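You operate a simulated robot arm through the tools that you are given. There is no shell and no other tool. Be economical: measure what you need, move in short steps, check, and stop when the job is done.

You run a simulated two-armed robot. Do the job below in one go: nothing can be reset, and whatever is moved stays where it is left.

Task
On the wooden bench top, fold the grey rag in half.

It is judged by the outcome, as a careful person would: the job done as asked, and still so three seconds after it is handed in. It fails if anything else is knocked over, pushed out of place, dropped, spilled or broken. Flat cloth is picked up by pressing the open fingertips on it (5 to 10 N) and closing them slowly along it; thin cloth reads only 2 to 8 mm in the jaws.

Robot
Two 7-joint arms with two-finger parallel grippers on one trunk, on a base that drives. Base frame: it is fixed to the floor where the robot stands at the start and does not move with it; the origin is under the middle of the robot, x ahead of it, y to its left, z up. Units: mm, degrees, N and s.
The left shoulder is at the start at [50, 165, 1130], the right one opposite. Places, roughly: wooden bench top [700, -300, 900]. Payload 3.91 kg a hand.
Tool frame (each hand has its own): the origin (TCP) lies between the finger pads and is the grasp point; the fingertips stand 30 mm ahead of it; z points along the fingers, y is the line along which they close. Largest opening 110 mm; finger width 20, thickness 10; the body of the gripper, 48 by 112 mm, starts 55 mm behind the TCP.
Orientation is that of the tool frame in the base frame, as a unit quaternion [x, y, z, w]. With the fingers straight down and closing along the base's y, the tool's x points along the base's -x, its y along +y and its z along -z.

Tools
- The arms move only by the tool nudge_tool. It takes "left_series", "right_series" or both (then of equal length, played together; a hand with none holds still); each is a list of rows, each an object of numbers (a shift or turn left out is 0, a gripper value left out holds the last): "tx", "ty", "tz": the shift along the tool's x, y, z in mm; "wx", "wy", "wz": the turn, a rotation vector about the tool's x, y, z in degrees; "claw": the gripper command, from -1 (fully open) to 1 (shut), values between in proportion. In form: [{"tx": .., "ty": .., "tz": .., "wx": .., "wy": .., "wz": .., "claw": ..}, ...]. A call has 1 to 20 rows; each row is the pose to reach, as a shift and turn from the pose commanded when the call began, along the tool's axes at that moment. A row lasts 0.2 s, in which the tool goes at most 50 mm and 8.6 degrees; a call with a longer step from one row to the next is refused whole, and so is a gripper value outside its range. A pose out of reach is approached as far as the arm can. The call stops where the force on the tool passes 40 N (or 10 N more than at its start, if that is more) or the arm is blocked; 0.2 s more then pass. Each finger travels about 45 mm/s and halts on what it meets, pressing with about 24 N; the grip force reading is that of the motor and also rises with nothing between the fingers. The clock runs only during rows and for 0.2 s after the last one: add rows that repeat a pose to give the fingers time. The reply holds the time, the measured pose of the TCP, the force on the tool along the base axes, the opening and the grip force, in the units named above and with some noise, with the torque about the TCP (base axes, N m) and any sound that the robot's microphone picked up.
- Cameras (640 x 400 px; columns grow to the right, rows downward): "scene" is now at [117.4, 13, 1302.5]; the picture's right is [0.14, -0.99, 0.00], its down [-0.56, -0.08, -0.82] and it looks along [0.81, 0.12, -0.57] (base axes); focal length 293 px, centre (320, 200). "left" rides on the left gripper at [72, -17, -103] in its tool frame; the picture's right is [0.23, 0.97, 0.00], its down [-0.76, 0.18, -0.62] and it looks along [-0.61, 0.14, 0.78] (tool axes); focal length 222 px, centre (320, 200). "right" rides on the right gripper at [72, 17, -103] in its tool frame; the picture's right is [-0.23, 0.97, 0.00], its down [-0.76, -0.18, -0.62] and it looks along [-0.61, -0.14, 0.78] (tool axes); focal length 222 px, centre (320, 200). There is no depth. A picture from a camera that has moved, and an enlarged one, comes with that camera's place and axes in the base frame and with its lens.
- snapshot(camera): a new picture of that camera. The clock stands still meanwhile.
- raise_lower(by): slides the trunk up (or, below 0, down) by that many mm; the arms and the scene camera ride with it, the base frame stays. It gives what a move gives, with no picture.
- drive_base(legs): drives the robot by 1 to 6 legs, each [ahead, left, turn to the left] in mm, mm and degrees, along the robot's own axes; the way and the turn of a leg run together, so that a leg with both is an arc; at most 1500 mm and 180 degrees a leg. The arms and the cameras ride along, it lands a little off, and it stops where it bumps. It gives what a move gives.
- aim_head(pan, tilt): turns the head with the scene camera to pan (to the left, within 80 degrees either way) and tilt (down, from -29 to 69), counted from straight ahead of the robot. It gives what a move gives.
- inspect(camera, box): a new picture of the part [left, top, right, bottom] of that camera's present view, enlarged. The clock stands still meanwhile.
- sign_off(): hands the job in; it is judged then, once.

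Go step by step. Nothing tells you exact positions but the pictures and the camera data: compare them with the known pose of the tool, close in by small moves and look again before you grip or let go. The budget is 120 turns and 108 pictures, counting those below and the enlarged ones. Unless the task says otherwise, let go and move clear before handing in, and close with one line.

The tools are called after "Request:" as name(argument=value, ...) on one line, values as JSON. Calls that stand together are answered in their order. nudge_tool: Moves the arms, as the interface text tells. Its arguments: {"type":"object","properties":{"left_series":{"type":"array","items":{"type":"object","properties":{"tx":{"type":"number"},"ty":{"type":"number"},"tz":{"type":"number"},"wx":{"type":"number"},"wy":{"type":"number"},"wz":{"type":"number"},"claw":{"type":"number"}}}},"right_series":{"type":"array","items":{"type":"object","properties":{"tx":{"type":"number"},"ty":{"type":"number"},"tz":{"type":"number"},"wx":{"type":"number"},"wy":{"type":"number"},"wz":{"type":"number"},"claw":{"type":"number"}}}}},"required":[]} The other tools are called the same way: raise_lower (by) slides the trunk up or down; drive_base (legs) drives the base; aim_head (pan, tilt) turns the head that bears the scene camera; snapshot (camera) takes a picture; inspect (camera, box) takes an enlarged picture of a part of a camera's view; sign_off () hands the job in.

At the start:

```text
clock: 0.0
left_ee_pos: [460.8, 232.6, 1061.0]
left_tool_rot: [-0.002, 1.0, 0.0, 0.0]
left_force: [0.3, 0.4, -0.9]
left_wrist_torque: [0.0, 0.01, 0.01]
left_gripper_width: 110.2
left_finger_force: 0.1
right_ee_pos: [513.2, -223.5, 1124.7]
right_tool_rot: [0.0, 1.0, 0.0, -0.001]
right_force: [-1.4, -0.6, -0.1]
right_wrist_torque: [0.01, -0.01, 0.01]
right_gripper_width: 109.8
right_finger_force: 0.1
trunk travel left (down, up): [-350.0, 153.0]
robot x, y, heading: [-0.5, -0.4, -0.1]
head pan, tilt: [8.3, 34.6]
```

scene: 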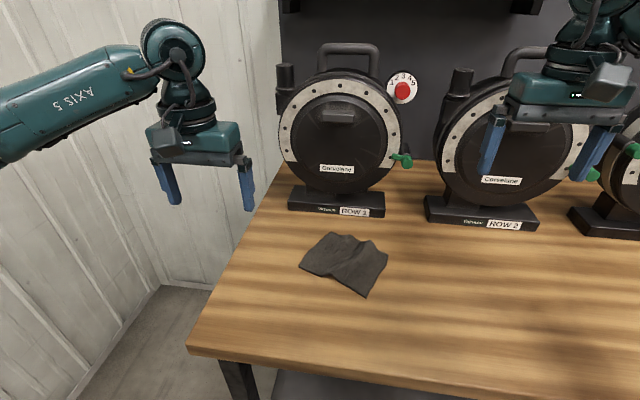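
right: 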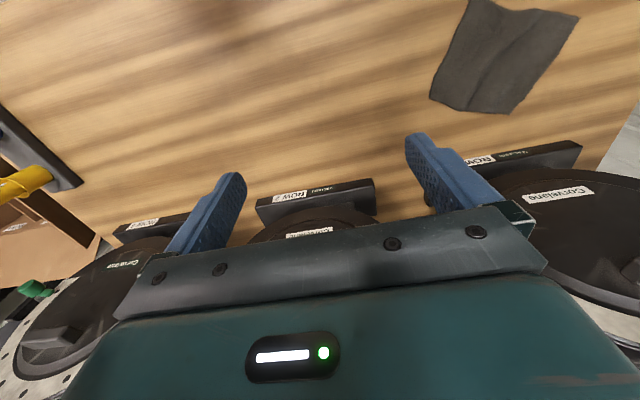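
left: 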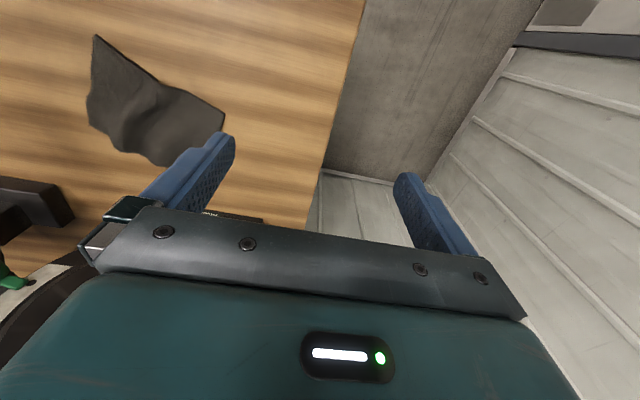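

The grey rag lies near the left end of the bench, about 140–150 mm square and centred near (588, 24), with some wrinkles. I'll look closer first.

Request:
inspect(camera="scene", box=[270, 210, 420, 310])

Request:
inspect(camera="left", box=[60, 20, 260, 200])

Request:
inspect(camera="right", box=[400, 0, 620, 140])

```text
4.00 times, centred on (345, 260) of scene
camera zoom: at [117.4, 13.0, 1302.5], right [0.14, -0.99, 0.0], down [-0.56, -0.08, -0.82], along [0.81, 0.12, -0.57], focal length 1172 px, centre (220, -40)
```

zoom: 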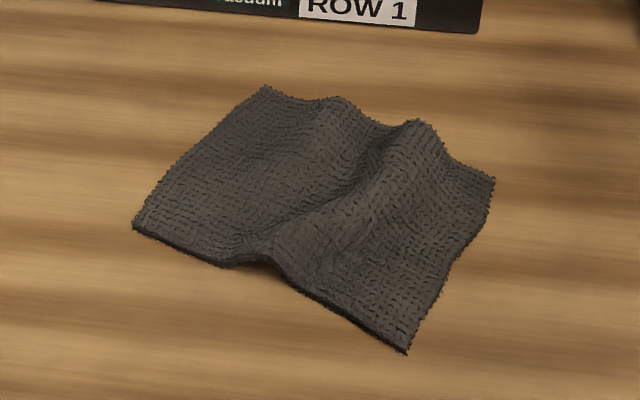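

```text
2.22 times, centred on (160, 110) of left
camera zoom: at [389.7, 215.4, 1163.7], right [-0.23, 0.97, 0.0], down [0.76, 0.18, 0.62], along [0.61, 0.14, -0.78], focal length 494 px, centre (676, 400)
```

zoom: 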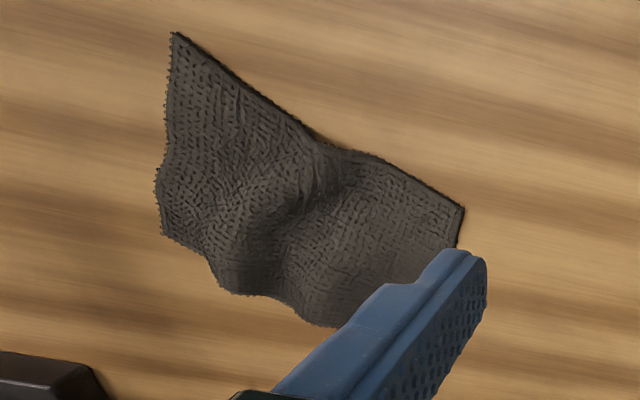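

```text
2.86 times, centred on (510, 70) of right
camera zoom: at [439.6, -206.5, 1226.3], right [0.23, 0.97, 0.0], down [0.76, -0.18, 0.62], along [0.61, -0.14, -0.78], focal length 635 px, centre (-223, 571)
```

zoom: 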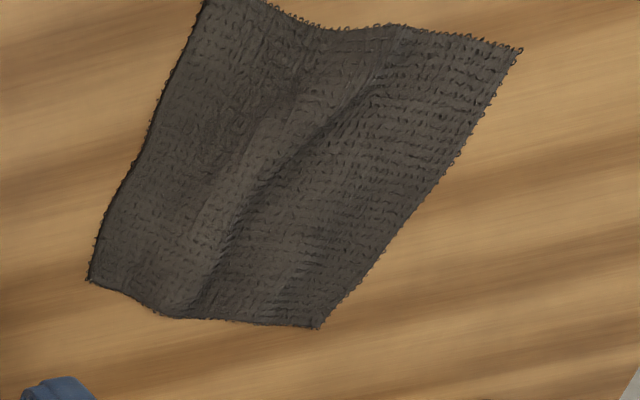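

The three views only agree if the bench top is at z≈864. That puts the rag corners at A(509,113), B(619,63), C(568,-63) and D(455,-19). I'll pinch corners A and D of the near edge with one hand each and fold them over onto B and C, starting by turning the hands in place above the rag.

Request:
nudge_tool(left_series=[{"tx": -5, "ty": -10, "tz": 7, "wz": 8}, {"tx": -10, "ty": -20, "tz": 14, "wz": 16}, {"tx": -15, "ty": -30, "tz": 21, "wz": 24}, {"tx": -20, "ty": -40, "tz": 28, "wz": 32}, {"tx": -25, "ty": -50, "tz": 35, "wz": 40}, {"tx": -30, "ty": -60, "tz": 42, "wz": 48}, {"tx": -35, "ty": -70, "tz": 49, "wz": 56}, {"tx": -40, "ty": -80, "tz": 56, "wz": 64}, {"tx": -45, "ty": -90, "tz": 63, "wz": 72}, {"tx": -50, "ty": -95, "tz": 70, "wz": 80}, {"tx": -56, "ty": -100, "tz": 75, "wz": 88}, {"tx": -56, "ty": -100, "tz": 75, "wz": 90}], right_series=[{"tx": 4, "ty": 13, "tz": 12, "wz": -6}, {"tx": 8, "ty": 26, "tz": 24, "wz": -12}, {"tx": 12, "ty": 39, "tz": 36, "wz": -18}, {"tx": 16, "ty": 52, "tz": 48, "wz": -24}, {"tx": 20, "ty": 65, "tz": 60, "wz": -30}, {"tx": 24, "ty": 78, "tz": 72, "wz": -36}, {"tx": 28, "ty": 91, "tz": 84, "wz": -42}, {"tx": 32, "ty": 104, "tz": 96, "wz": -48}, {"tx": 36, "ty": 117, "tz": 108, "wz": -54}, {"tx": 38, "ty": 130, "tz": 120, "wz": -60}, {"tx": 38, "ty": 140, "tz": 132, "wz": -67}, {"tx": 38, "ty": 143, "tz": 140, "wz": -67}])

Request:
snapshot(camera="scene")

Request:
snapshot(camera="left")

Request:
snapshot(camera="right")

```text
clock: 2.6
left_ee_pos: [332.9, 105.2, 1033.0]
left_tool_rot: [0.663, 0.748, 0.016, 0.008]
left_force: [0.0, -0.6, 0.2]
left_wrist_torque: [0.01, -0.02, -0.04]
left_gripper_width: 110.0
left_finger_force: 0.0
left hand out of reach, approached as far as the arm can: row 7, 8, 9, 10, 11, 12
right_ee_pos: [475.3, -100.0, 1008.2]
right_tool_rot: [-0.477, 0.879, -0.001, 0.002]
right_force: [0.0, -1.0, -0.3]
right_wrist_torque: [-0.03, -0.05, -0.01]
right_gripper_width: 109.9
right_finger_force: 0.1
right hand out of reach, approached as far as the arm can: row 10, 11, 12
trunk travel left (down, up): [-350.0, 153.0]
robot x, y, heading: [-1.9, -0.5, 0.0]
head pan, tilt: [8.3, 34.6]
```

```text
101 pictures are left
camera scene: at [115.8, 12.8, 1302.7], right [0.14, -0.99, 0.0], down [-0.56, -0.08, -0.82], along [0.82, 0.12, -0.57], focal length 293 px, centre (320, 200)
```

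scene: 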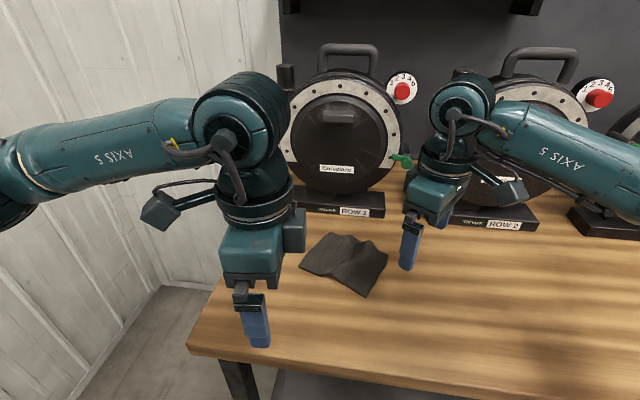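

```text
100 pictures are left
camera left: at [304.7, 173.1, 1135.7], right [0.94, 0.34, 0.03], down [0.25, -0.74, 0.62], along [0.24, -0.58, -0.78], focal length 222 px, centre (320, 200)
```

left: 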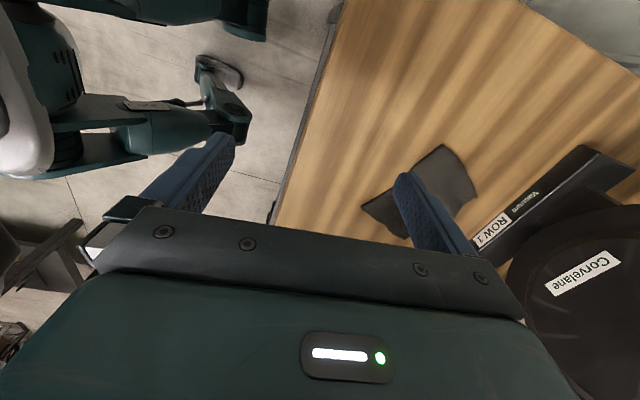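

```text
99 pictures are left
camera right: at [420.8, -151.3, 1111.9], right [-0.69, 0.72, 0.0], down [0.56, 0.54, 0.62], along [0.45, 0.43, -0.78], focal length 222 px, centre (320, 200)
```

right: 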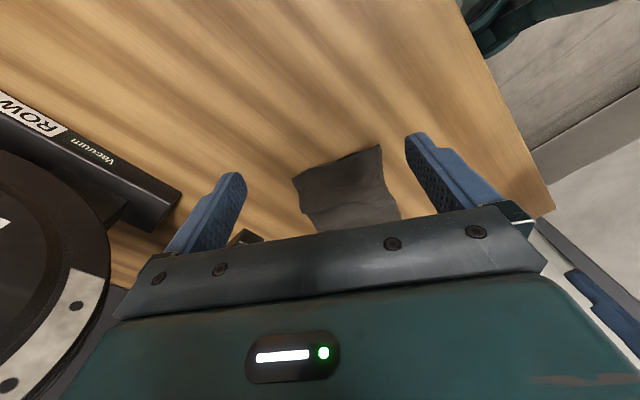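

The left wrist hits its limit before −90° of yaw. I'll back it to about −46°, which still clears the right hand, and see where it goes.

Request:
nudge_tool(left_series=[{"wz": -8, "tz": -10}, {"wz": -16, "tz": -10}, {"wz": -24, "tz": -10}, {"wz": -32, "tz": -10}, {"wz": -40, "tz": -10}, {"wz": -44, "tz": -10}, {"wz": -44, "tz": -10}, {"wz": -44, "tz": -10}], right_series=[{"wz": 4}, {"wz": 8}, {"wz": 12}, {"wz": 14}, {"wz": 14}, {"wz": 14}, {"wz": 14}, {"wz": 14}])

```text
clock: 4.4
left_ee_pos: [328.8, 108.5, 1043.0]
left_tool_rot: [0.335, 0.942, 0.01, 0.011]
left_force: [0.4, -0.6, -0.1]
left_wrist_torque: [-0.02, 0.0, 0.01]
left_gripper_width: 109.7
left_finger_force: 0.1
right_ee_pos: [477.0, -97.9, 1009.2]
right_tool_rot: [-0.367, 0.93, 0.0, 0.0]
right_force: [-0.5, -0.3, 0.1]
right_wrist_torque: [-0.01, -0.01, 0.02]
right_gripper_width: 109.9
right_finger_force: 0.1
trunk travel left (down, up): [-350.0, 153.0]
robot x, y, heading: [0.0, -0.3, 0.1]
head pan, tilt: [8.3, 34.6]
```

Both hands are upright again, with left yaw about −39° and right about +43°. Next I bring them above corners A and D with the jaws partly closed to about 26 mm.

Request:
nudge_tool(left_series=[{"tx": -24, "ty": 19, "tz": 5, "wz": 1, "wx": 0.3, "wy": 0.2, "claw": 0.53}, {"tx": -48, "ty": 38, "tz": 15, "wz": 2, "wx": 0.6, "wy": 0.3}, {"tx": -72, "ty": 57, "tz": 30, "wz": 3, "wx": 0.9, "wy": 0.4}, {"tx": -96, "ty": 76, "tz": 45, "wz": 4, "wx": 1.2, "wy": 0.6}, {"tx": -120, "ty": 95, "tz": 60, "wz": 6, "wx": 1.5, "wy": 0.8}, {"tx": -146, "ty": 115, "tz": 83, "wz": 7, "wx": 1.5, "wy": 0.8}, {"tx": -146, "ty": 115, "tz": 83, "wz": 7, "wx": 1.5, "wy": 0.8}], right_series=[{"tx": -8, "ty": 9, "tz": 8, "claw": 0.53}, {"tx": -16, "ty": 18, "tz": 16}, {"tx": -24, "ty": 27, "tz": 24}, {"tx": -32, "ty": 36, "tz": 32, "wz": -2}, {"tx": -40, "ty": 45, "tz": 40, "wz": -4}, {"tx": -47, "ty": 56, "tz": 49, "wz": -5}, {"tx": -47, "ty": 56, "tz": 49, "wz": -5}])

Request:
snapshot(camera="scene")

Request:
snapshot(camera="left")

Request:
snapshot(camera="right")

```text
clock: 6.0
left_ee_pos: [519.2, 108.6, 964.3]
left_tool_rot: [0.391, 0.92, 0.001, 0.001]
left_force: [0.1, 0.9, -0.5]
left_wrist_torque: [0.01, -0.03, -0.01]
left_gripper_width: 25.9
left_finger_force: 0.0
right_ee_pos: [472.8, -25.8, 960.1]
right_tool_rot: [-0.406, 0.914, -0.001, 0.0]
right_force: [0.1, 0.7, 0.0]
right_wrist_torque: [0.02, -0.01, -0.02]
right_gripper_width: 26.2
right_finger_force: 0.1
trunk travel left (down, up): [-350.0, 153.0]
robot x, y, heading: [2.1, -0.6, -0.1]
head pan, tilt: [8.3, 34.6]
```

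```text
98 pictures are left
camera scene: at [117.2, 12.9, 1302.5], right [0.14, -0.99, 0.0], down [-0.56, -0.08, -0.82], along [0.81, 0.12, -0.57], focal length 293 px, centre (320, 200)
```

scene: 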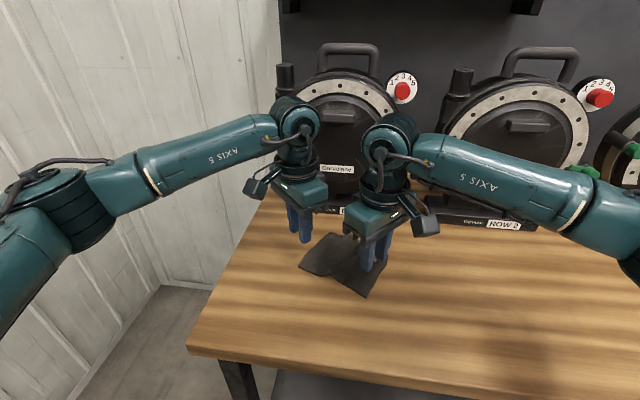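

```text
97 pictures are left
camera left: at [457.0, 148.7, 1067.4], right [0.54, 0.84, 0.0], down [0.66, -0.43, 0.62], along [0.52, -0.34, -0.78], focal length 222 px, centre (320, 200)
```

left: 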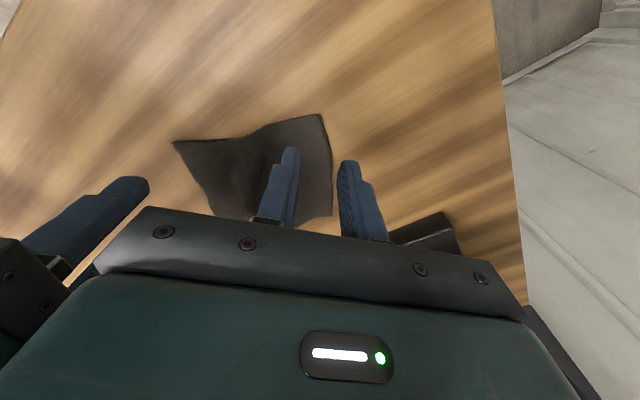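

```text
96 pictures are left
camera right: at [412.0, -68.3, 1063.0], right [-0.57, 0.82, 0.0], down [0.64, 0.45, 0.62], along [0.51, 0.36, -0.78], focal length 222 px, centre (320, 200)
```

right: 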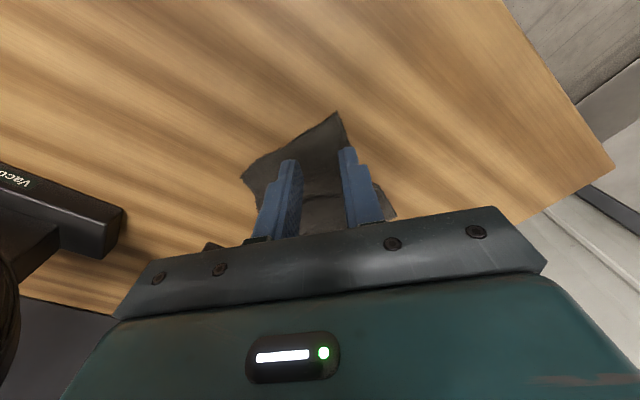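

Both wrist views put the bench at 864, with A at (510,114) and D at (454,−20). I'm moving over the corners and down to just above the cloth.

Request:
nudge_tool(left_series=[{"tx": -3, "ty": -6, "tz": 10}, {"tx": -6, "ty": -12, "tz": 20}, {"tx": -9.2, "ty": -17.2, "tz": 30}, {"tx": -9.2, "ty": -17.2, "tz": 42}, {"tx": -9.2, "ty": -17.2, "tz": 54}, {"tx": -9.2, "ty": -17.2, "tz": 62}, {"tx": -9.2, "ty": -17.2, "tz": 62}], right_series=[{"tx": -4, "ty": 2, "tz": 10}, {"tx": -8, "ty": 4, "tz": 20}, {"tx": -12.7, "ty": 5.1, "tz": 30}, {"tx": -12.7, "ty": 5.1, "tz": 40}, {"tx": -12.7, "ty": 5.1, "tz": 50}, {"tx": -12.7, "ty": 5.1, "tz": 58}, {"tx": -12.7, "ty": 5.1, "tz": 58}])

Request:
snapshot(camera="left")

Request:
snapshot(camera="right")

```text
clock: 7.6
left_ee_pos: [509.5, 89.4, 903.6]
left_tool_rot: [0.391, 0.921, 0.001, 0.001]
left_force: [1.1, 0.0, 0.2]
left_wrist_torque: [-0.02, 0.01, -0.01]
left_gripper_width: 25.8
left_finger_force: 0.0
right_ee_pos: [476.7, -12.2, 902.8]
right_tool_rot: [-0.407, 0.914, 0.0, -0.001]
right_force: [0.8, -1.4, 0.1]
right_wrist_torque: [0.03, -0.01, 0.0]
right_gripper_width: 25.9
right_finger_force: 0.0
trunk travel left (down, up): [-350.0, 153.0]
robot x, y, heading: [-1.1, 0.6, 0.3]
head pan, tilt: [8.3, 34.6]
```

```text
95 pictures are left
camera left: at [448.4, 128.3, 1006.1], right [0.54, 0.84, 0.0], down [0.66, -0.43, 0.62], along [0.52, -0.34, -0.78], focal length 222 px, centre (320, 200)
```

left: 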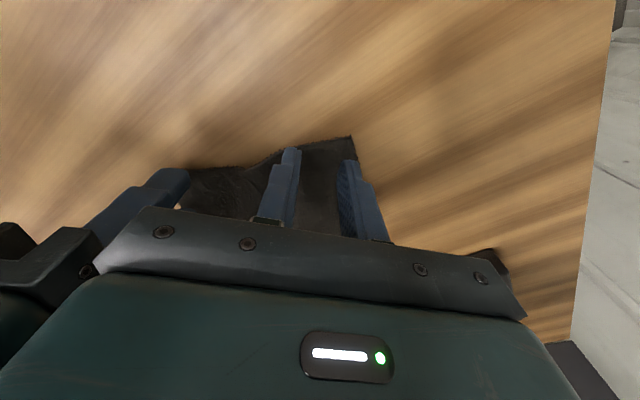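

```text
94 pictures are left
camera right: at [415.2, -54.7, 1005.5], right [-0.57, 0.82, 0.0], down [0.64, 0.45, 0.62], along [0.51, 0.36, -0.78], focal length 222 px, centre (320, 200)
```

right: 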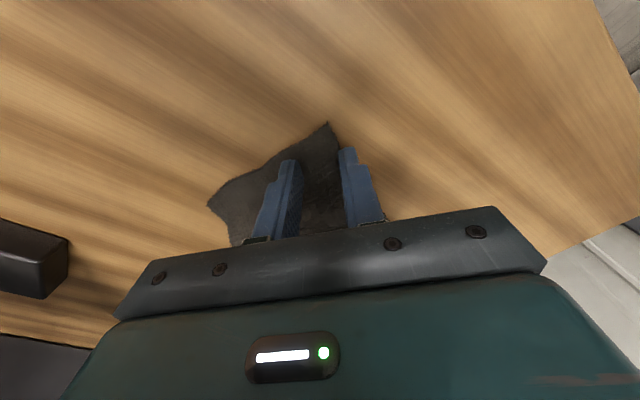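

Both jaws straddle their corners. I'll shift slightly further onto the cloth and press down gently.

Request:
nudge_tool(left_series=[{"tx": -3, "ty": 2, "tz": 2}, {"tx": -3, "ty": 2, "tz": 4}, {"tx": -3, "ty": 2, "tz": 6}, {"tx": -3, "ty": 2, "tz": 8}, {"tx": -3, "ty": 2, "tz": 8}], right_series=[{"ty": -4, "tz": 2}, {"ty": -4, "tz": 4}, {"ty": -4, "tz": 6}, {"ty": -4, "tz": 7}, {"ty": -4, "tz": 7}])

```text
clock: 8.8
left_ee_pos: [513.4, 89.0, 895.6]
left_tool_rot: [0.391, 0.921, 0.001, 0.0]
left_force: [0.6, -0.3, -0.4]
left_wrist_torque: [0.0, 0.02, -0.01]
left_gripper_width: 25.8
left_finger_force: 0.0
right_ee_pos: [481.3, -14.3, 896.6]
right_tool_rot: [-0.406, 0.914, 0.0, 0.001]
right_force: [0.0, 0.5, -0.1]
right_wrist_torque: [0.0, -0.02, 0.03]
right_gripper_width: 25.7
right_finger_force: 0.1
trunk travel left (down, up): [-350.0, 153.0]
robot x, y, heading: [-1.9, 2.2, -0.4]
head pan, tilt: [8.3, 34.6]
```

Request:
nudge_tool(left_series=[{"tz": 1}, {"tz": 2}, {"tz": 2}], right_series=[{"tz": 1}, {"tz": 2}, {"tz": 3}])

```text
clock: 9.6
left_ee_pos: [514.1, 87.6, 894.1]
left_tool_rot: [0.39, 0.921, 0.001, 0.001]
left_force: [0.1, -0.5, 1.7]
left_wrist_torque: [0.04, 0.0, 0.0]
left_gripper_width: 25.6
left_finger_force: 0.1
right_ee_pos: [479.3, -15.1, 893.4]
right_tool_rot: [-0.407, 0.913, 0.0, 0.001]
right_force: [0.9, 0.1, 1.5]
right_wrist_torque: [0.01, -0.01, 0.0]
right_gripper_width: 26.0
right_finger_force: 0.1
trunk travel left (down, up): [-350.0, 153.0]
robot x, y, heading: [-3.6, -4.1, -0.3]
head pan, tilt: [8.3, 34.6]
```

Light contact has begun on both hands, so I'll press a little more.

Request:
nudge_tool(left_series=[{"tz": 1}, {"tz": 1.5}, {"tz": 1.5}], right_series=[{"tz": 1}, {"tz": 1.5}, {"tz": 1.5}])

```text
clock: 10.4
left_ee_pos: [514.1, 88.4, 893.7]
left_tool_rot: [0.39, 0.921, 0.001, 0.001]
left_force: [-0.9, -0.1, 5.8]
left_wrist_torque: [-0.03, -0.03, -0.02]
left_gripper_width: 25.8
left_finger_force: 0.0
right_ee_pos: [479.9, -14.2, 893.1]
right_tool_rot: [-0.407, 0.913, -0.001, 0.002]
right_force: [2.2, 1.4, 11.6]
right_wrist_torque: [-0.05, -0.14, 0.03]
right_gripper_width: 26.0
right_finger_force: 0.1
trunk travel left (down, up): [-350.0, 153.0]
robot x, y, heading: [-1.4, -0.1, -0.1]
head pan, tilt: [8.3, 34.6]
```

Forces are about 6 N left and 12 N right. I'll trim those and close slowly.

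Request:
nudge_tool(left_series=[{"tz": 0.4, "claw": 0.53}, {"tz": 0.4, "claw": 0.58}, {"tz": 0.4, "claw": 0.63}, {"tz": 0.4, "claw": 0.68}, {"tz": 0.4, "claw": 0.73}, {"tz": 0.4, "claw": 0.78}, {"tz": 0.4, "claw": 0.83}, {"tz": 0.4, "claw": 0.88}, {"tz": 0.4, "claw": 0.93}, {"tz": 0.4, "claw": 1}, {"tz": 0.4, "claw": 1}, {"tz": 0.4, "claw": 1}], right_series=[{"tz": -0.5, "claw": 0.53}, {"tz": -0.5, "claw": 0.58}, {"tz": -0.5, "claw": 0.63}, {"tz": -0.5, "claw": 0.68}, {"tz": -0.5, "claw": 0.73}, {"tz": -0.5, "claw": 0.78}, {"tz": -0.5, "claw": 0.83}, {"tz": -0.5, "claw": 0.88}, {"tz": -0.5, "claw": 0.93}, {"tz": -0.5, "claw": 1}, {"tz": -0.5, "claw": 1}, {"tz": -0.5, "claw": 1}])

Request:
snapshot(camera="left")

Request:
snapshot(camera="right")

```text
clock: 13.0
left_ee_pos: [512.8, 89.1, 892.9]
left_tool_rot: [0.39, 0.921, 0.002, 0.001]
left_force: [0.3, -1.4, 11.3]
left_wrist_torque: [-0.03, -0.03, -0.02]
left_gripper_width: 4.0
left_finger_force: 24.0
right_ee_pos: [478.9, -15.3, 892.8]
right_tool_rot: [-0.406, 0.914, -0.001, 0.001]
right_force: [1.0, 0.1, 9.9]
right_wrist_torque: [-0.01, -0.02, -0.01]
right_gripper_width: 0.0
right_finger_force: 23.8
trunk travel left (down, up): [-350.0, 153.0]
robot x, y, heading: [-1.9, 0.2, -0.0]
head pan, tilt: [8.3, 34.6]
```

```text
93 pictures are left
camera left: at [452.0, 128.0, 995.7], right [0.54, 0.84, 0.0], down [0.66, -0.43, 0.62], along [0.53, -0.34, -0.78], focal length 222 px, centre (320, 200)
```

left: 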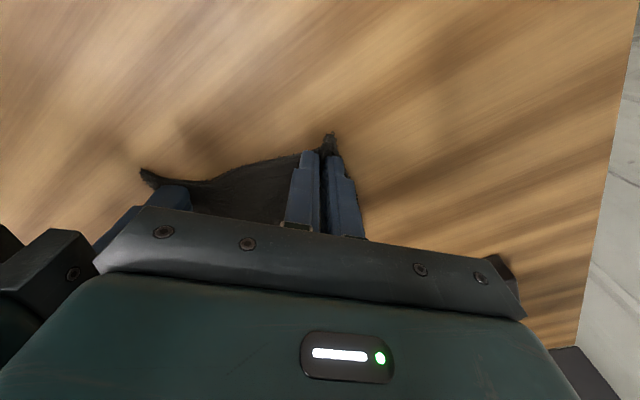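

```text
92 pictures are left
camera right: at [417.1, -57.1, 996.0], right [-0.57, 0.82, 0.0], down [0.64, 0.45, 0.62], along [0.51, 0.36, -0.78], focal length 222 px, centre (320, 200)
```

right: 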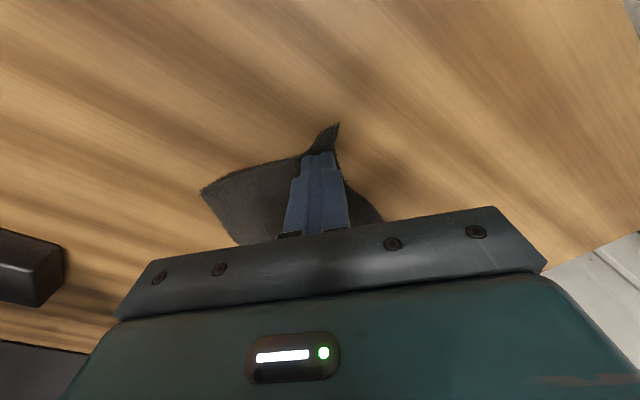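

The left hand holds cloth at 4 mm but the right reads 0, so it slipped. I'll lift the right, reopen it, move a bit further in and retry.

Request:
nudge_tool(right_series=[{"tz": -4, "claw": 0.9}, {"tz": -6, "claw": 0.4}, {"tz": -6, "claw": 0.4}, {"tz": -6, "claw": 0.4}, {"tz": -6, "tx": -4, "ty": -2}, {"tz": -3, "tx": -6, "ty": -3}, {"tz": 0, "tx": -6, "ty": -3}, {"tz": 0.5, "tx": -6, "ty": -3}, {"tz": 0.5, "tx": -6, "ty": -3}])

Request:
snapshot(camera="right")

```text
clock: 15.0
left_ee_pos: [513.6, 88.2, 893.3]
left_tool_rot: [0.391, 0.92, 0.001, 0.001]
left_force: [-0.4, -2.4, 11.4]
left_wrist_torque: [-0.08, -0.07, 0.03]
left_gripper_width: 3.8
left_finger_force: 23.6
right_ee_pos: [486.8, -11.1, 894.0]
right_tool_rot: [-0.407, 0.914, 0.0, 0.002]
right_force: [-2.9, 1.7, 8.6]
right_wrist_torque: [0.05, 0.03, 0.0]
right_gripper_width: 32.5
right_finger_force: 0.0
trunk travel left (down, up): [-350.0, 153.0]
robot x, y, heading: [-0.7, 1.6, -0.1]
head pan, tilt: [8.3, 34.6]
```

```text
91 pictures are left
camera right: at [424.7, -54.5, 995.9], right [-0.57, 0.82, 0.0], down [0.64, 0.45, 0.63], along [0.51, 0.36, -0.78], focal length 222 px, centre (320, 200)
```

right: 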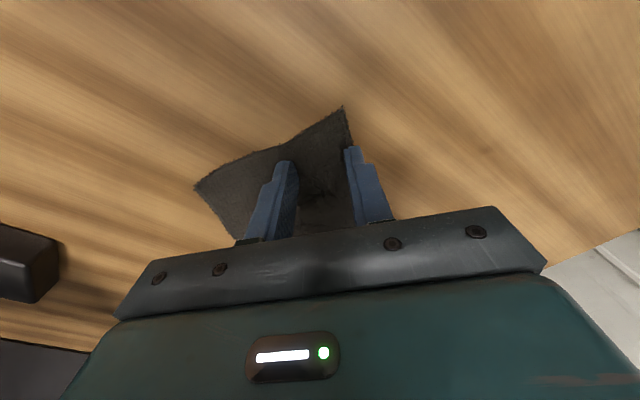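

The right finger is just on the hem, so I'll shift about 5 mm inward, press again and close.

Request:
nudge_tool(right_series=[{"tz": -5}, {"tz": -5, "ty": -5}, {"tz": -2, "ty": -5}, {"tz": 0.3, "ty": -5}, {"tz": 0.3, "ty": -5, "claw": 0.45}, {"tz": 0.3, "ty": -5, "claw": 0.5}, {"tz": 0.3, "ty": -5, "claw": 0.55}, {"tz": 0.3, "ty": -5, "claw": 0.6}, {"tz": 0.3, "ty": -5, "claw": 0.65}, {"tz": 0.3, "ty": -5, "claw": 0.7}, {"tz": 0.3, "ty": -5, "claw": 0.75}, {"tz": 0.3, "ty": -5, "claw": 0.8}, {"tz": 0.3, "ty": -5, "claw": 0.85}, {"tz": 0.3, "ty": -5, "claw": 0.9}, {"tz": 0.3, "ty": -5, "claw": 0.95}, {"tz": 0.3, "ty": -5, "claw": 1}, {"tz": 0.3, "ty": -5, "claw": 1}, {"tz": 0.3, "ty": -5, "claw": 1}])

Request:
snapshot(camera="right")

```text
clock: 18.8
left_ee_pos: [514.3, 88.4, 894.0]
left_tool_rot: [0.391, 0.92, 0.001, 0.001]
left_force: [0.8, -4.1, 9.2]
left_wrist_torque: [-0.15, -0.08, 0.02]
left_gripper_width: 3.8
left_finger_force: 24.1
right_ee_pos: [488.8, -14.6, 892.9]
right_tool_rot: [-0.406, 0.914, -0.001, 0.001]
right_force: [0.9, 4.7, 16.2]
right_wrist_torque: [0.11, -0.11, -0.03]
right_gripper_width: 4.4
right_finger_force: 24.1
trunk travel left (down, up): [-350.0, 153.0]
robot x, y, heading: [3.5, 0.8, 0.4]
head pan, tilt: [8.3, 34.6]
```

```text
90 pictures are left
camera right: at [427.5, -56.9, 995.4], right [-0.57, 0.82, 0.0], down [0.64, 0.45, 0.63], along [0.51, 0.36, -0.78], focal length 222 px, centre (320, 200)
```

right: 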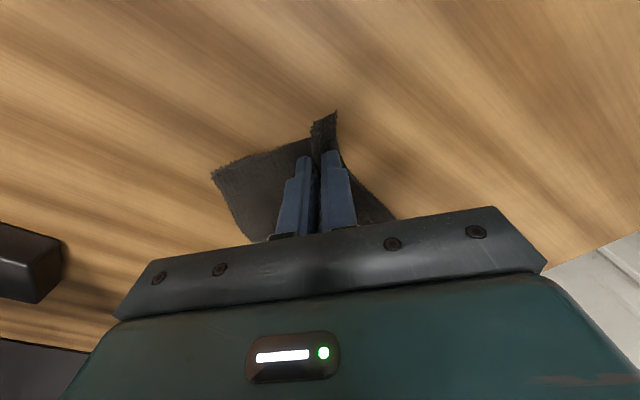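

Both hands now hold cloth, at 3.8 and 4.4 mm. I lift both corners through the first half of the fold arc and check.

Request:
nudge_tool(left_series=[{"tx": -1.5, "ty": 0.6, "tz": -12}, {"tx": -5.7, "ty": 2.5, "tz": -23}, {"tx": -12.5, "ty": 5.5, "tz": -33}, {"tx": -21.3, "ty": 9.3, "tz": -40}, {"tx": -31.6, "ty": 13.9, "tz": -45}, {"tx": -42.6, "ty": 18.7, "tz": -46}], right_series=[{"tx": -0.3, "ty": -0.9, "tz": -8}, {"tx": -1.4, "ty": -3.9, "tz": -15}, {"tx": -3, "ty": -8.4, "tz": -21.5}, {"tx": -5.1, "ty": -14.3, "tz": -26}, {"tx": -7.6, "ty": -21.3, "tz": -29.5}, {"tx": -10.3, "ty": -28.7, "tz": -31}])

Request:
snapshot(camera="left")

Request:
snapshot(camera="right")

Request:
inspect(camera="scene", box=[260, 150, 460, 310])

```text
clock: 20.2
left_ee_pos: [545.4, 75.5, 936.5]
left_tool_rot: [0.389, 0.921, 0.001, 0.001]
left_force: [-1.6, -6.4, -1.4]
left_wrist_torque: [-0.15, 0.03, -0.05]
left_gripper_width: 3.7
left_finger_force: 24.1
left hand out of reach, approached as far as the arm can: row 6
right_ee_pos: [518.3, -27.4, 922.4]
right_tool_rot: [-0.407, 0.914, -0.001, 0.0]
right_force: [1.6, 5.5, 1.6]
right_wrist_torque: [0.17, -0.03, 0.01]
right_gripper_width: 4.2
right_finger_force: 24.1
trunk travel left (down, up): [-350.0, 153.0]
robot x, y, heading: [-2.9, -0.2, 0.2]
head pan, tilt: [8.3, 34.6]
```

```text
89 pictures are left
camera left: at [484.7, 115.8, 1040.5], right [0.54, 0.84, 0.0], down [0.66, -0.42, 0.62], along [0.52, -0.34, -0.78], focal length 222 px, centre (320, 200)
```

left: 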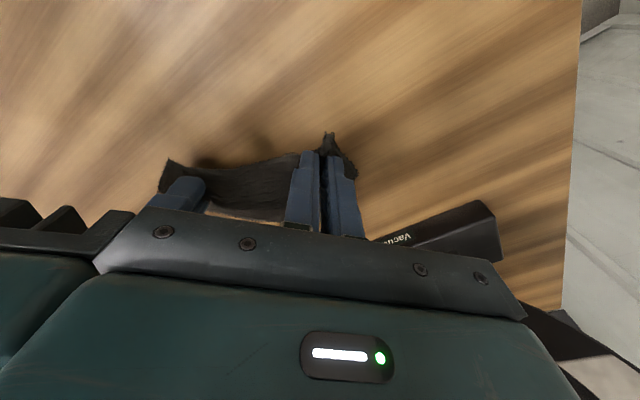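

```text
88 pictures are left
camera right: at [456.9, -69.1, 1025.7], right [-0.57, 0.82, 0.0], down [0.64, 0.45, 0.62], along [0.51, 0.36, -0.78], focal length 222 px, centre (320, 200)
```

right: 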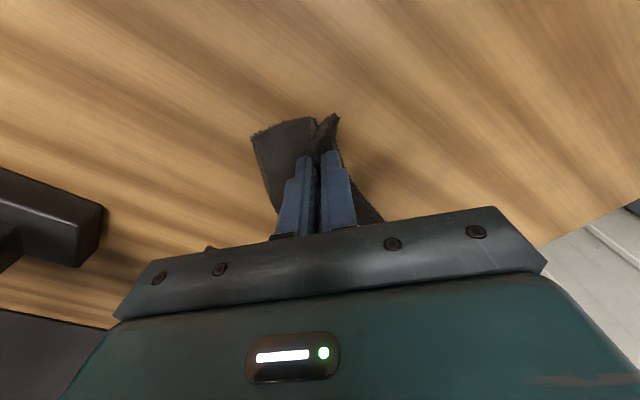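

```text
2.50 times, centred on (360, 230) of scene
camera zoom: at [117.4, 13.0, 1302.5], right [0.14, -0.99, 0.0], down [-0.56, -0.08, -0.82], along [0.81, 0.12, -0.57], focal length 733 px, centre (220, 125)
```

zoom: 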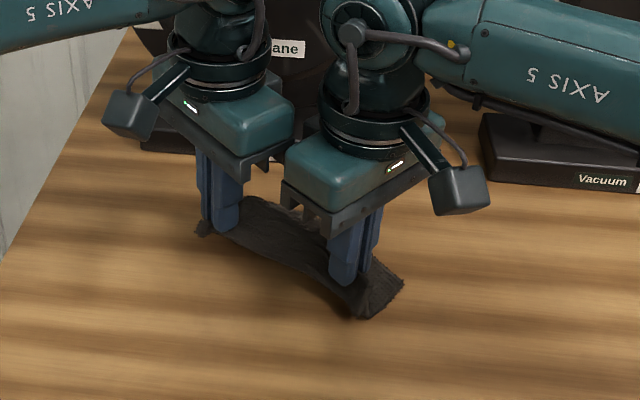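

The fold is rising well, but the left wrist is near its turn limit. I'll unwind its yaw as it goes and continue the arc partway.

Request:
nudge_tool(left_series=[{"tx": -3, "ty": 1, "wz": -6}, {"tx": -10, "ty": 4, "tz": 0, "wz": -12}, {"tx": -22, "ty": 9, "tz": 3, "wz": -18}, {"tx": -33, "ty": 14, "tz": 8, "wz": -24}], right_series=[{"tx": 0, "ty": -1, "tz": 0}, {"tx": -2.6, "ty": -7.4, "tz": 0.6}, {"tx": -5.1, "ty": -14, "tz": 2.6}, {"tx": -7, "ty": -20, "tz": 5}])

Request:
inspect(camera="scene", box=[260, 150, 460, 310])

Request:
snapshot(camera="left")

Request:
snapshot(camera="right")

```text
clock: 21.0
left_ee_pos: [558.7, 63.3, 934.9]
left_tool_rot: [0.264, 0.965, 0.0, -0.006]
left_force: [-5.5, -1.8, 0.6]
left_wrist_torque: [-0.36, -0.4, -0.46]
left_gripper_width: 3.6
left_finger_force: 23.6
right_ee_pos: [537.2, -38.4, 918.8]
right_tool_rot: [-0.394, 0.919, -0.003, 0.005]
right_force: [6.2, 1.9, -0.1]
right_wrist_torque: [0.31, 0.46, -0.21]
right_gripper_width: 4.3
right_finger_force: 23.6
trunk travel left (down, up): [-350.0, 153.0]
robot x, y, heading: [-0.0, 0.1, 0.4]
head pan, tilt: [8.3, 34.6]
stopped in row 4 (right hand): the force on the tool passed its limit (the readings are from after the stop); the commanded pose is now the measured one
```

```text
2.50 times, centred on (360, 230) of scene
camera zoom: at [117.3, 12.9, 1302.5], right [0.14, -0.99, 0.0], down [-0.56, -0.08, -0.82], along [0.81, 0.12, -0.57], focal length 733 px, centre (220, 125)
```

zoom: 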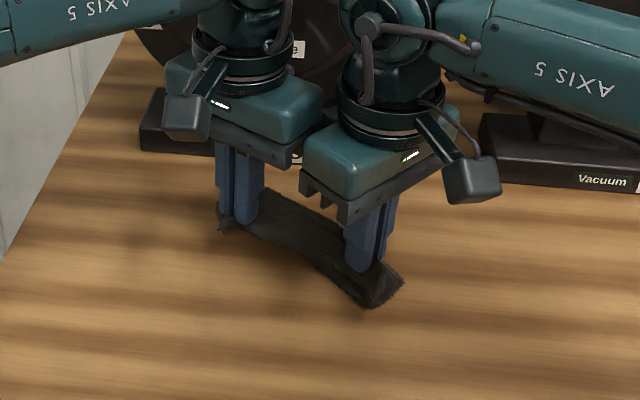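

```text
85 pictures are left
camera left: at [490.8, 83.9, 1038.3], right [0.3, 0.95, 0.0], down [0.75, -0.23, 0.61], along [0.59, -0.19, -0.79], focal length 222 px, centre (320, 200)
```

left: 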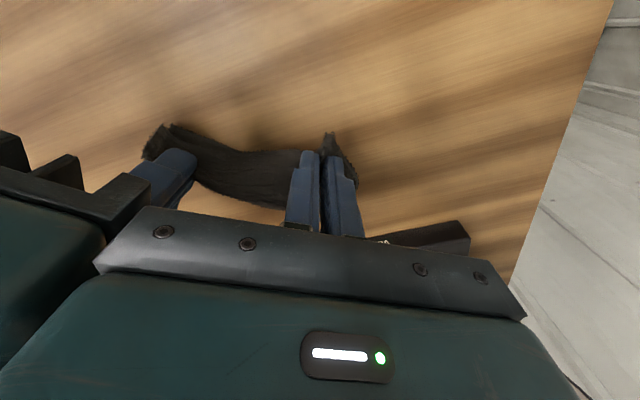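

```text
84 pictures are left
camera right: at [473.3, -79.4, 1021.6], right [-0.55, 0.84, -0.01], down [0.65, 0.43, 0.63], along [0.53, 0.34, -0.78], focal length 222 px, centre (320, 200)
```

right: 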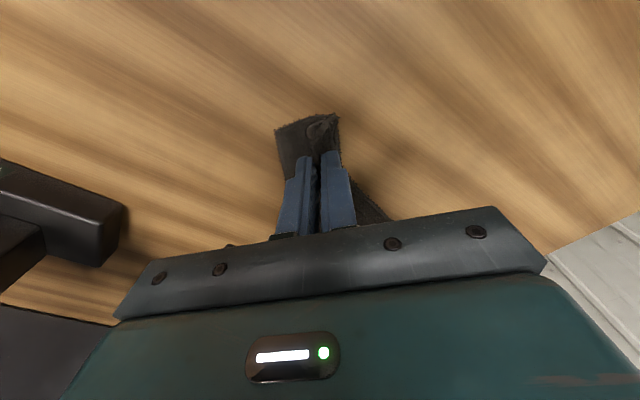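

The two gripper bodies touched. I'll back the right hand off slightly while the left moves forward to its target.

Request:
nudge_tool(left_series=[{"tx": 0, "ty": 3}, {"tx": -6, "ty": 5}, {"tx": -14, "ty": 7}, {"tx": -23, "ty": 10, "tz": 2}, {"tx": -32, "ty": 12, "tz": 4}, {"tx": -39, "ty": 14, "tz": 8}, {"tx": -39, "ty": 14, "tz": 8}], right_series=[{"tx": 5, "ty": -1}, {"tx": 10, "ty": -1}, {"tx": 10, "ty": -1}, {"tx": 10, "ty": -1}, {"tx": 8, "ty": -1}, {"tx": 6, "ty": -1}, {"tx": 6, "ty": -1}])

Request:
inspect(camera="scene", box=[260, 150, 460, 310])

Request:
snapshot(camera="left")

Request:
snapshot(camera="right")

```text
clock: 22.6
left_ee_pos: [598.5, 53.1, 925.7]
left_tool_rot: [0.266, 0.964, -0.004, -0.008]
left_force: [-17.0, -21.8, -1.4]
left_wrist_torque: [-0.67, 0.6, -0.33]
left_gripper_width: 5.6
left_finger_force: 24.4
right_ee_pos: [535.4, -42.6, 918.7]
right_tool_rot: [-0.394, 0.919, -0.001, 0.008]
right_force: [19.1, 22.1, 1.8]
right_wrist_torque: [0.64, -0.5, -0.01]
right_gripper_width: 4.1
right_finger_force: 24.3
trunk travel left (down, up): [-350.0, 153.0]
robot x, y, heading: [0.1, 2.3, 0.1]
head pan, tilt: [8.3, 34.6]
```

```text
2.50 times, centred on (360, 230) of scene
camera zoom: at [117.3, 13.0, 1302.5], right [0.14, -0.99, 0.0], down [-0.56, -0.08, -0.82], along [0.81, 0.12, -0.57], focal length 733 px, centre (220, 125)
```

zoom: 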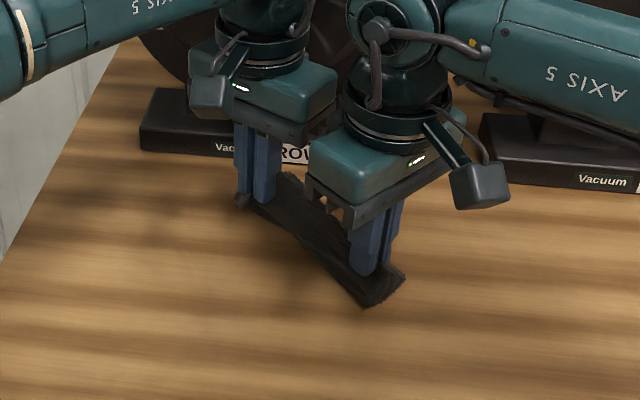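

```text
82 pictures are left
camera left: at [530.4, 74.4, 1029.3], right [0.3, 0.95, -0.01], down [0.76, -0.23, 0.61], along [0.58, -0.19, -0.79], focal length 222 px, centre (320, 200)
```

left: 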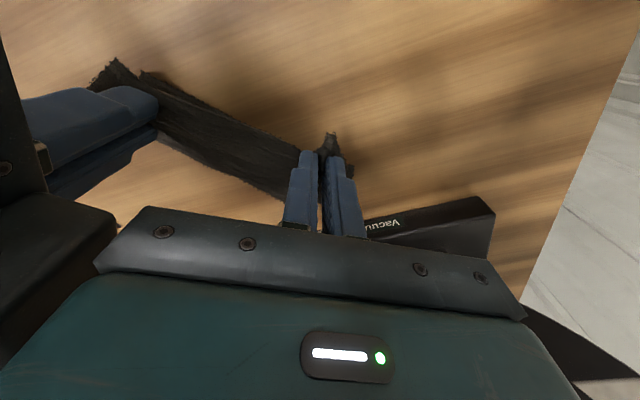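

```text
81 pictures are left
camera right: at [470.5, -83.4, 1020.3], right [-0.55, 0.83, -0.01], down [0.64, 0.43, 0.63], along [0.53, 0.35, -0.77], focal length 222 px, centre (320, 200)
```

right: 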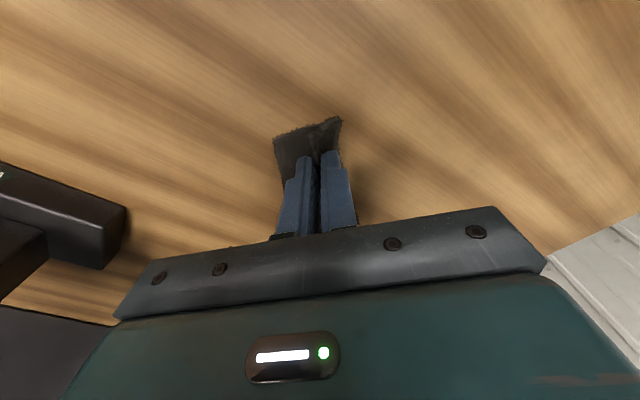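

The cloth between the hands is too taut. I'll bring the right hand forward to relax it and lower both to lay the edge down.

Request:
nudge_tool(left_series=[{"tz": 2}, {"tz": 6}, {"tz": 10}, {"tz": 14}, {"tz": 18}, {"tz": 20}], right_series=[{"tx": -4, "ty": -2, "tz": 0}, {"tx": -8, "ty": -4, "tz": 2}, {"tx": -11, "ty": -5, "tz": 5}, {"tx": -11, "ty": -5, "tz": 8}, {"tx": -11, "ty": -5, "tz": 11}, {"tx": -11, "ty": -5, "tz": 13}])

Request:
snapshot(camera="left")

Request:
snapshot(camera="right")

Request:
inspect(camera="scene", box=[300, 170, 420, 270])

```text
clock: 24.0
left_ee_pos: [600.4, 54.5, 905.8]
left_tool_rot: [0.261, 0.965, 0.0, -0.005]
left_force: [-8.9, -13.9, 0.7]
left_wrist_torque: [-0.4, 0.26, -0.17]
left_gripper_width: 4.7
left_finger_force: 24.1
right_ee_pos: [545.1, -39.2, 905.9]
right_tool_rot: [-0.395, 0.918, -0.004, 0.004]
right_force: [8.3, 12.1, -0.1]
right_wrist_torque: [0.37, -0.25, 0.05]
right_gripper_width: 4.3
right_finger_force: 24.0
trunk travel left (down, up): [-350.0, 153.0]
robot x, y, heading: [-1.4, -0.8, -0.0]
head pan, tilt: [8.3, 34.6]
```

```text
80 pictures are left
camera left: at [531.8, 77.1, 1010.0], right [0.3, 0.96, 0.0], down [0.75, -0.23, 0.61], along [0.59, -0.18, -0.79], focal length 222 px, centre (320, 200)
```

left: 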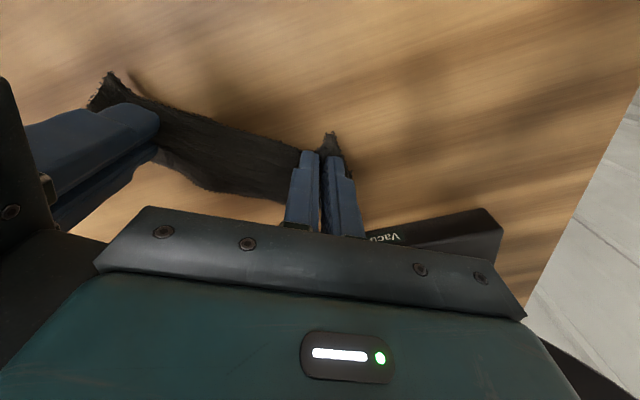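

```text
79 pictures are left
camera right: at [481.5, -80.0, 1008.0], right [-0.55, 0.83, -0.01], down [0.65, 0.43, 0.63], along [0.53, 0.34, -0.78], focal length 222 px, centre (320, 200)
```

right: 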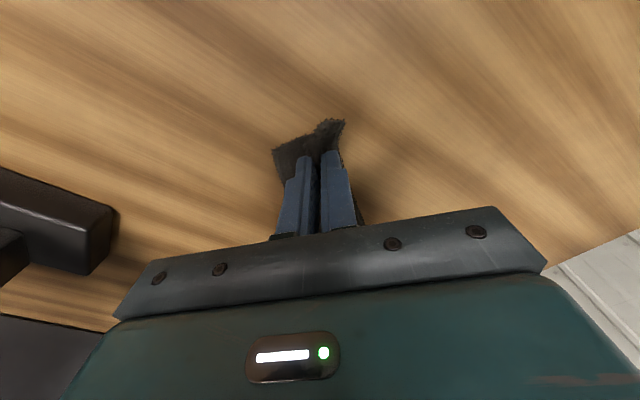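

```text
4.00 times, centred on (360, 220) of scene
camera zoom: at [117.3, 13.0, 1302.5], right [0.14, -0.99, 0.0], down [-0.56, -0.08, -0.82], along [0.81, 0.12, -0.57], focal length 1172 px, centre (160, 120)
```

zoom: 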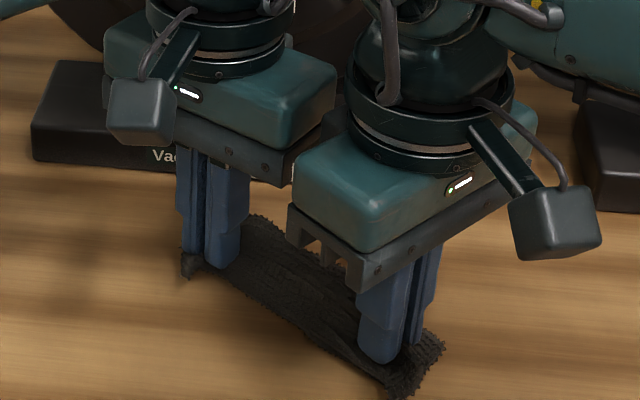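

The edge is close to the bench. I'll relax the remaining tension, lower the last few mm, open the jaws a little and rise straight up.

Request:
nudge_tool(left_series=[{"tz": 2}, {"tz": 4}, {"tz": 5}, {"tz": 5, "claw": 0.9}, {"tz": 5, "claw": 0.8}, {"tz": 5, "claw": 0.7}, {"tz": 5, "claw": 0.65}, {"tz": 5, "claw": 0.65}, {"tz": 0}, {"tz": -10}, {"tz": -25}, {"tz": -40}, {"tz": -60}], right_series=[{"tx": -3, "ty": 1, "tz": 2}, {"tx": -5, "ty": 1, "tz": 4}, {"tx": -5, "ty": 1, "tz": 5}, {"tx": -5, "ty": 1, "tz": 5, "claw": 0.9}, {"tx": -5, "ty": 1, "tz": 5, "claw": 0.8}, {"tx": -5, "ty": 1, "tz": 5, "claw": 0.7}, {"tx": -5, "ty": 1, "tz": 5, "claw": 0.65}, {"tx": -5, "ty": 1, "tz": 5, "claw": 0.65}, {"tx": -5, "ty": 1, "tz": 0}, {"tx": -5, "ty": 1, "tz": -10}, {"tx": -5, "ty": 1, "tz": -25}, {"tx": -5, "ty": 1, "tz": -40}, {"tx": -5, "ty": 1, "tz": -60}])

Request:
snapshot(camera="left")

Request:
snapshot(camera="right")

Request:
snapshot(camera="scene")

```text
clock: 26.8
left_ee_pos: [600.6, 55.4, 965.7]
left_tool_rot: [0.261, 0.965, 0.0, -0.006]
left_force: [-0.9, -0.7, -0.3]
left_wrist_torque: [0.0, 0.02, -0.03]
left_gripper_width: 19.0
left_finger_force: 0.1
right_ee_pos: [547.4, -33.6, 966.9]
right_tool_rot: [-0.395, 0.919, -0.004, 0.003]
right_force: [0.2, -0.9, 0.6]
right_wrist_torque: [0.01, 0.03, 0.02]
right_gripper_width: 19.3
right_finger_force: 0.0
trunk travel left (down, up): [-350.0, 153.0]
robot x, y, heading: [-1.8, 1.6, -0.0]
head pan, tilt: [8.3, 34.6]
```

```text
77 pictures are left
camera left: at [530.7, 76.8, 1069.9], right [0.3, 0.96, 0.0], down [0.75, -0.23, 0.62], along [0.59, -0.18, -0.79], focal length 222 px, centre (320, 200)
```

left: 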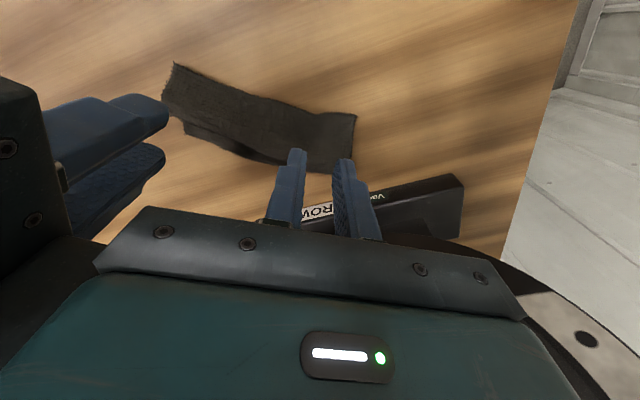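

```text
76 pictures are left
camera right: at [483.5, -75.5, 1069.2], right [-0.55, 0.83, -0.01], down [0.65, 0.43, 0.63], along [0.53, 0.34, -0.78], focal length 222 px, centre (320, 200)
```

right: 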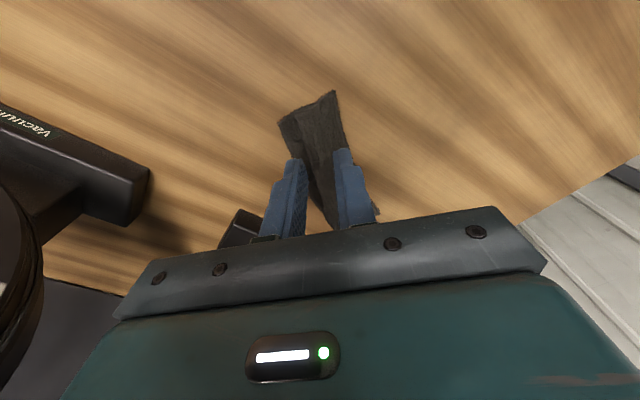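

```text
75 pictures are left
camera scene: at [117.0, 13.0, 1302.5], right [0.14, -0.99, 0.0], down [-0.56, -0.08, -0.82], along [0.81, 0.12, -0.57], focal length 293 px, centre (320, 200)
```

scene: 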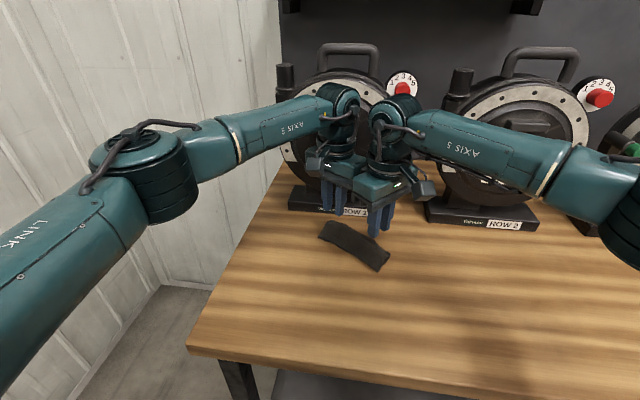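

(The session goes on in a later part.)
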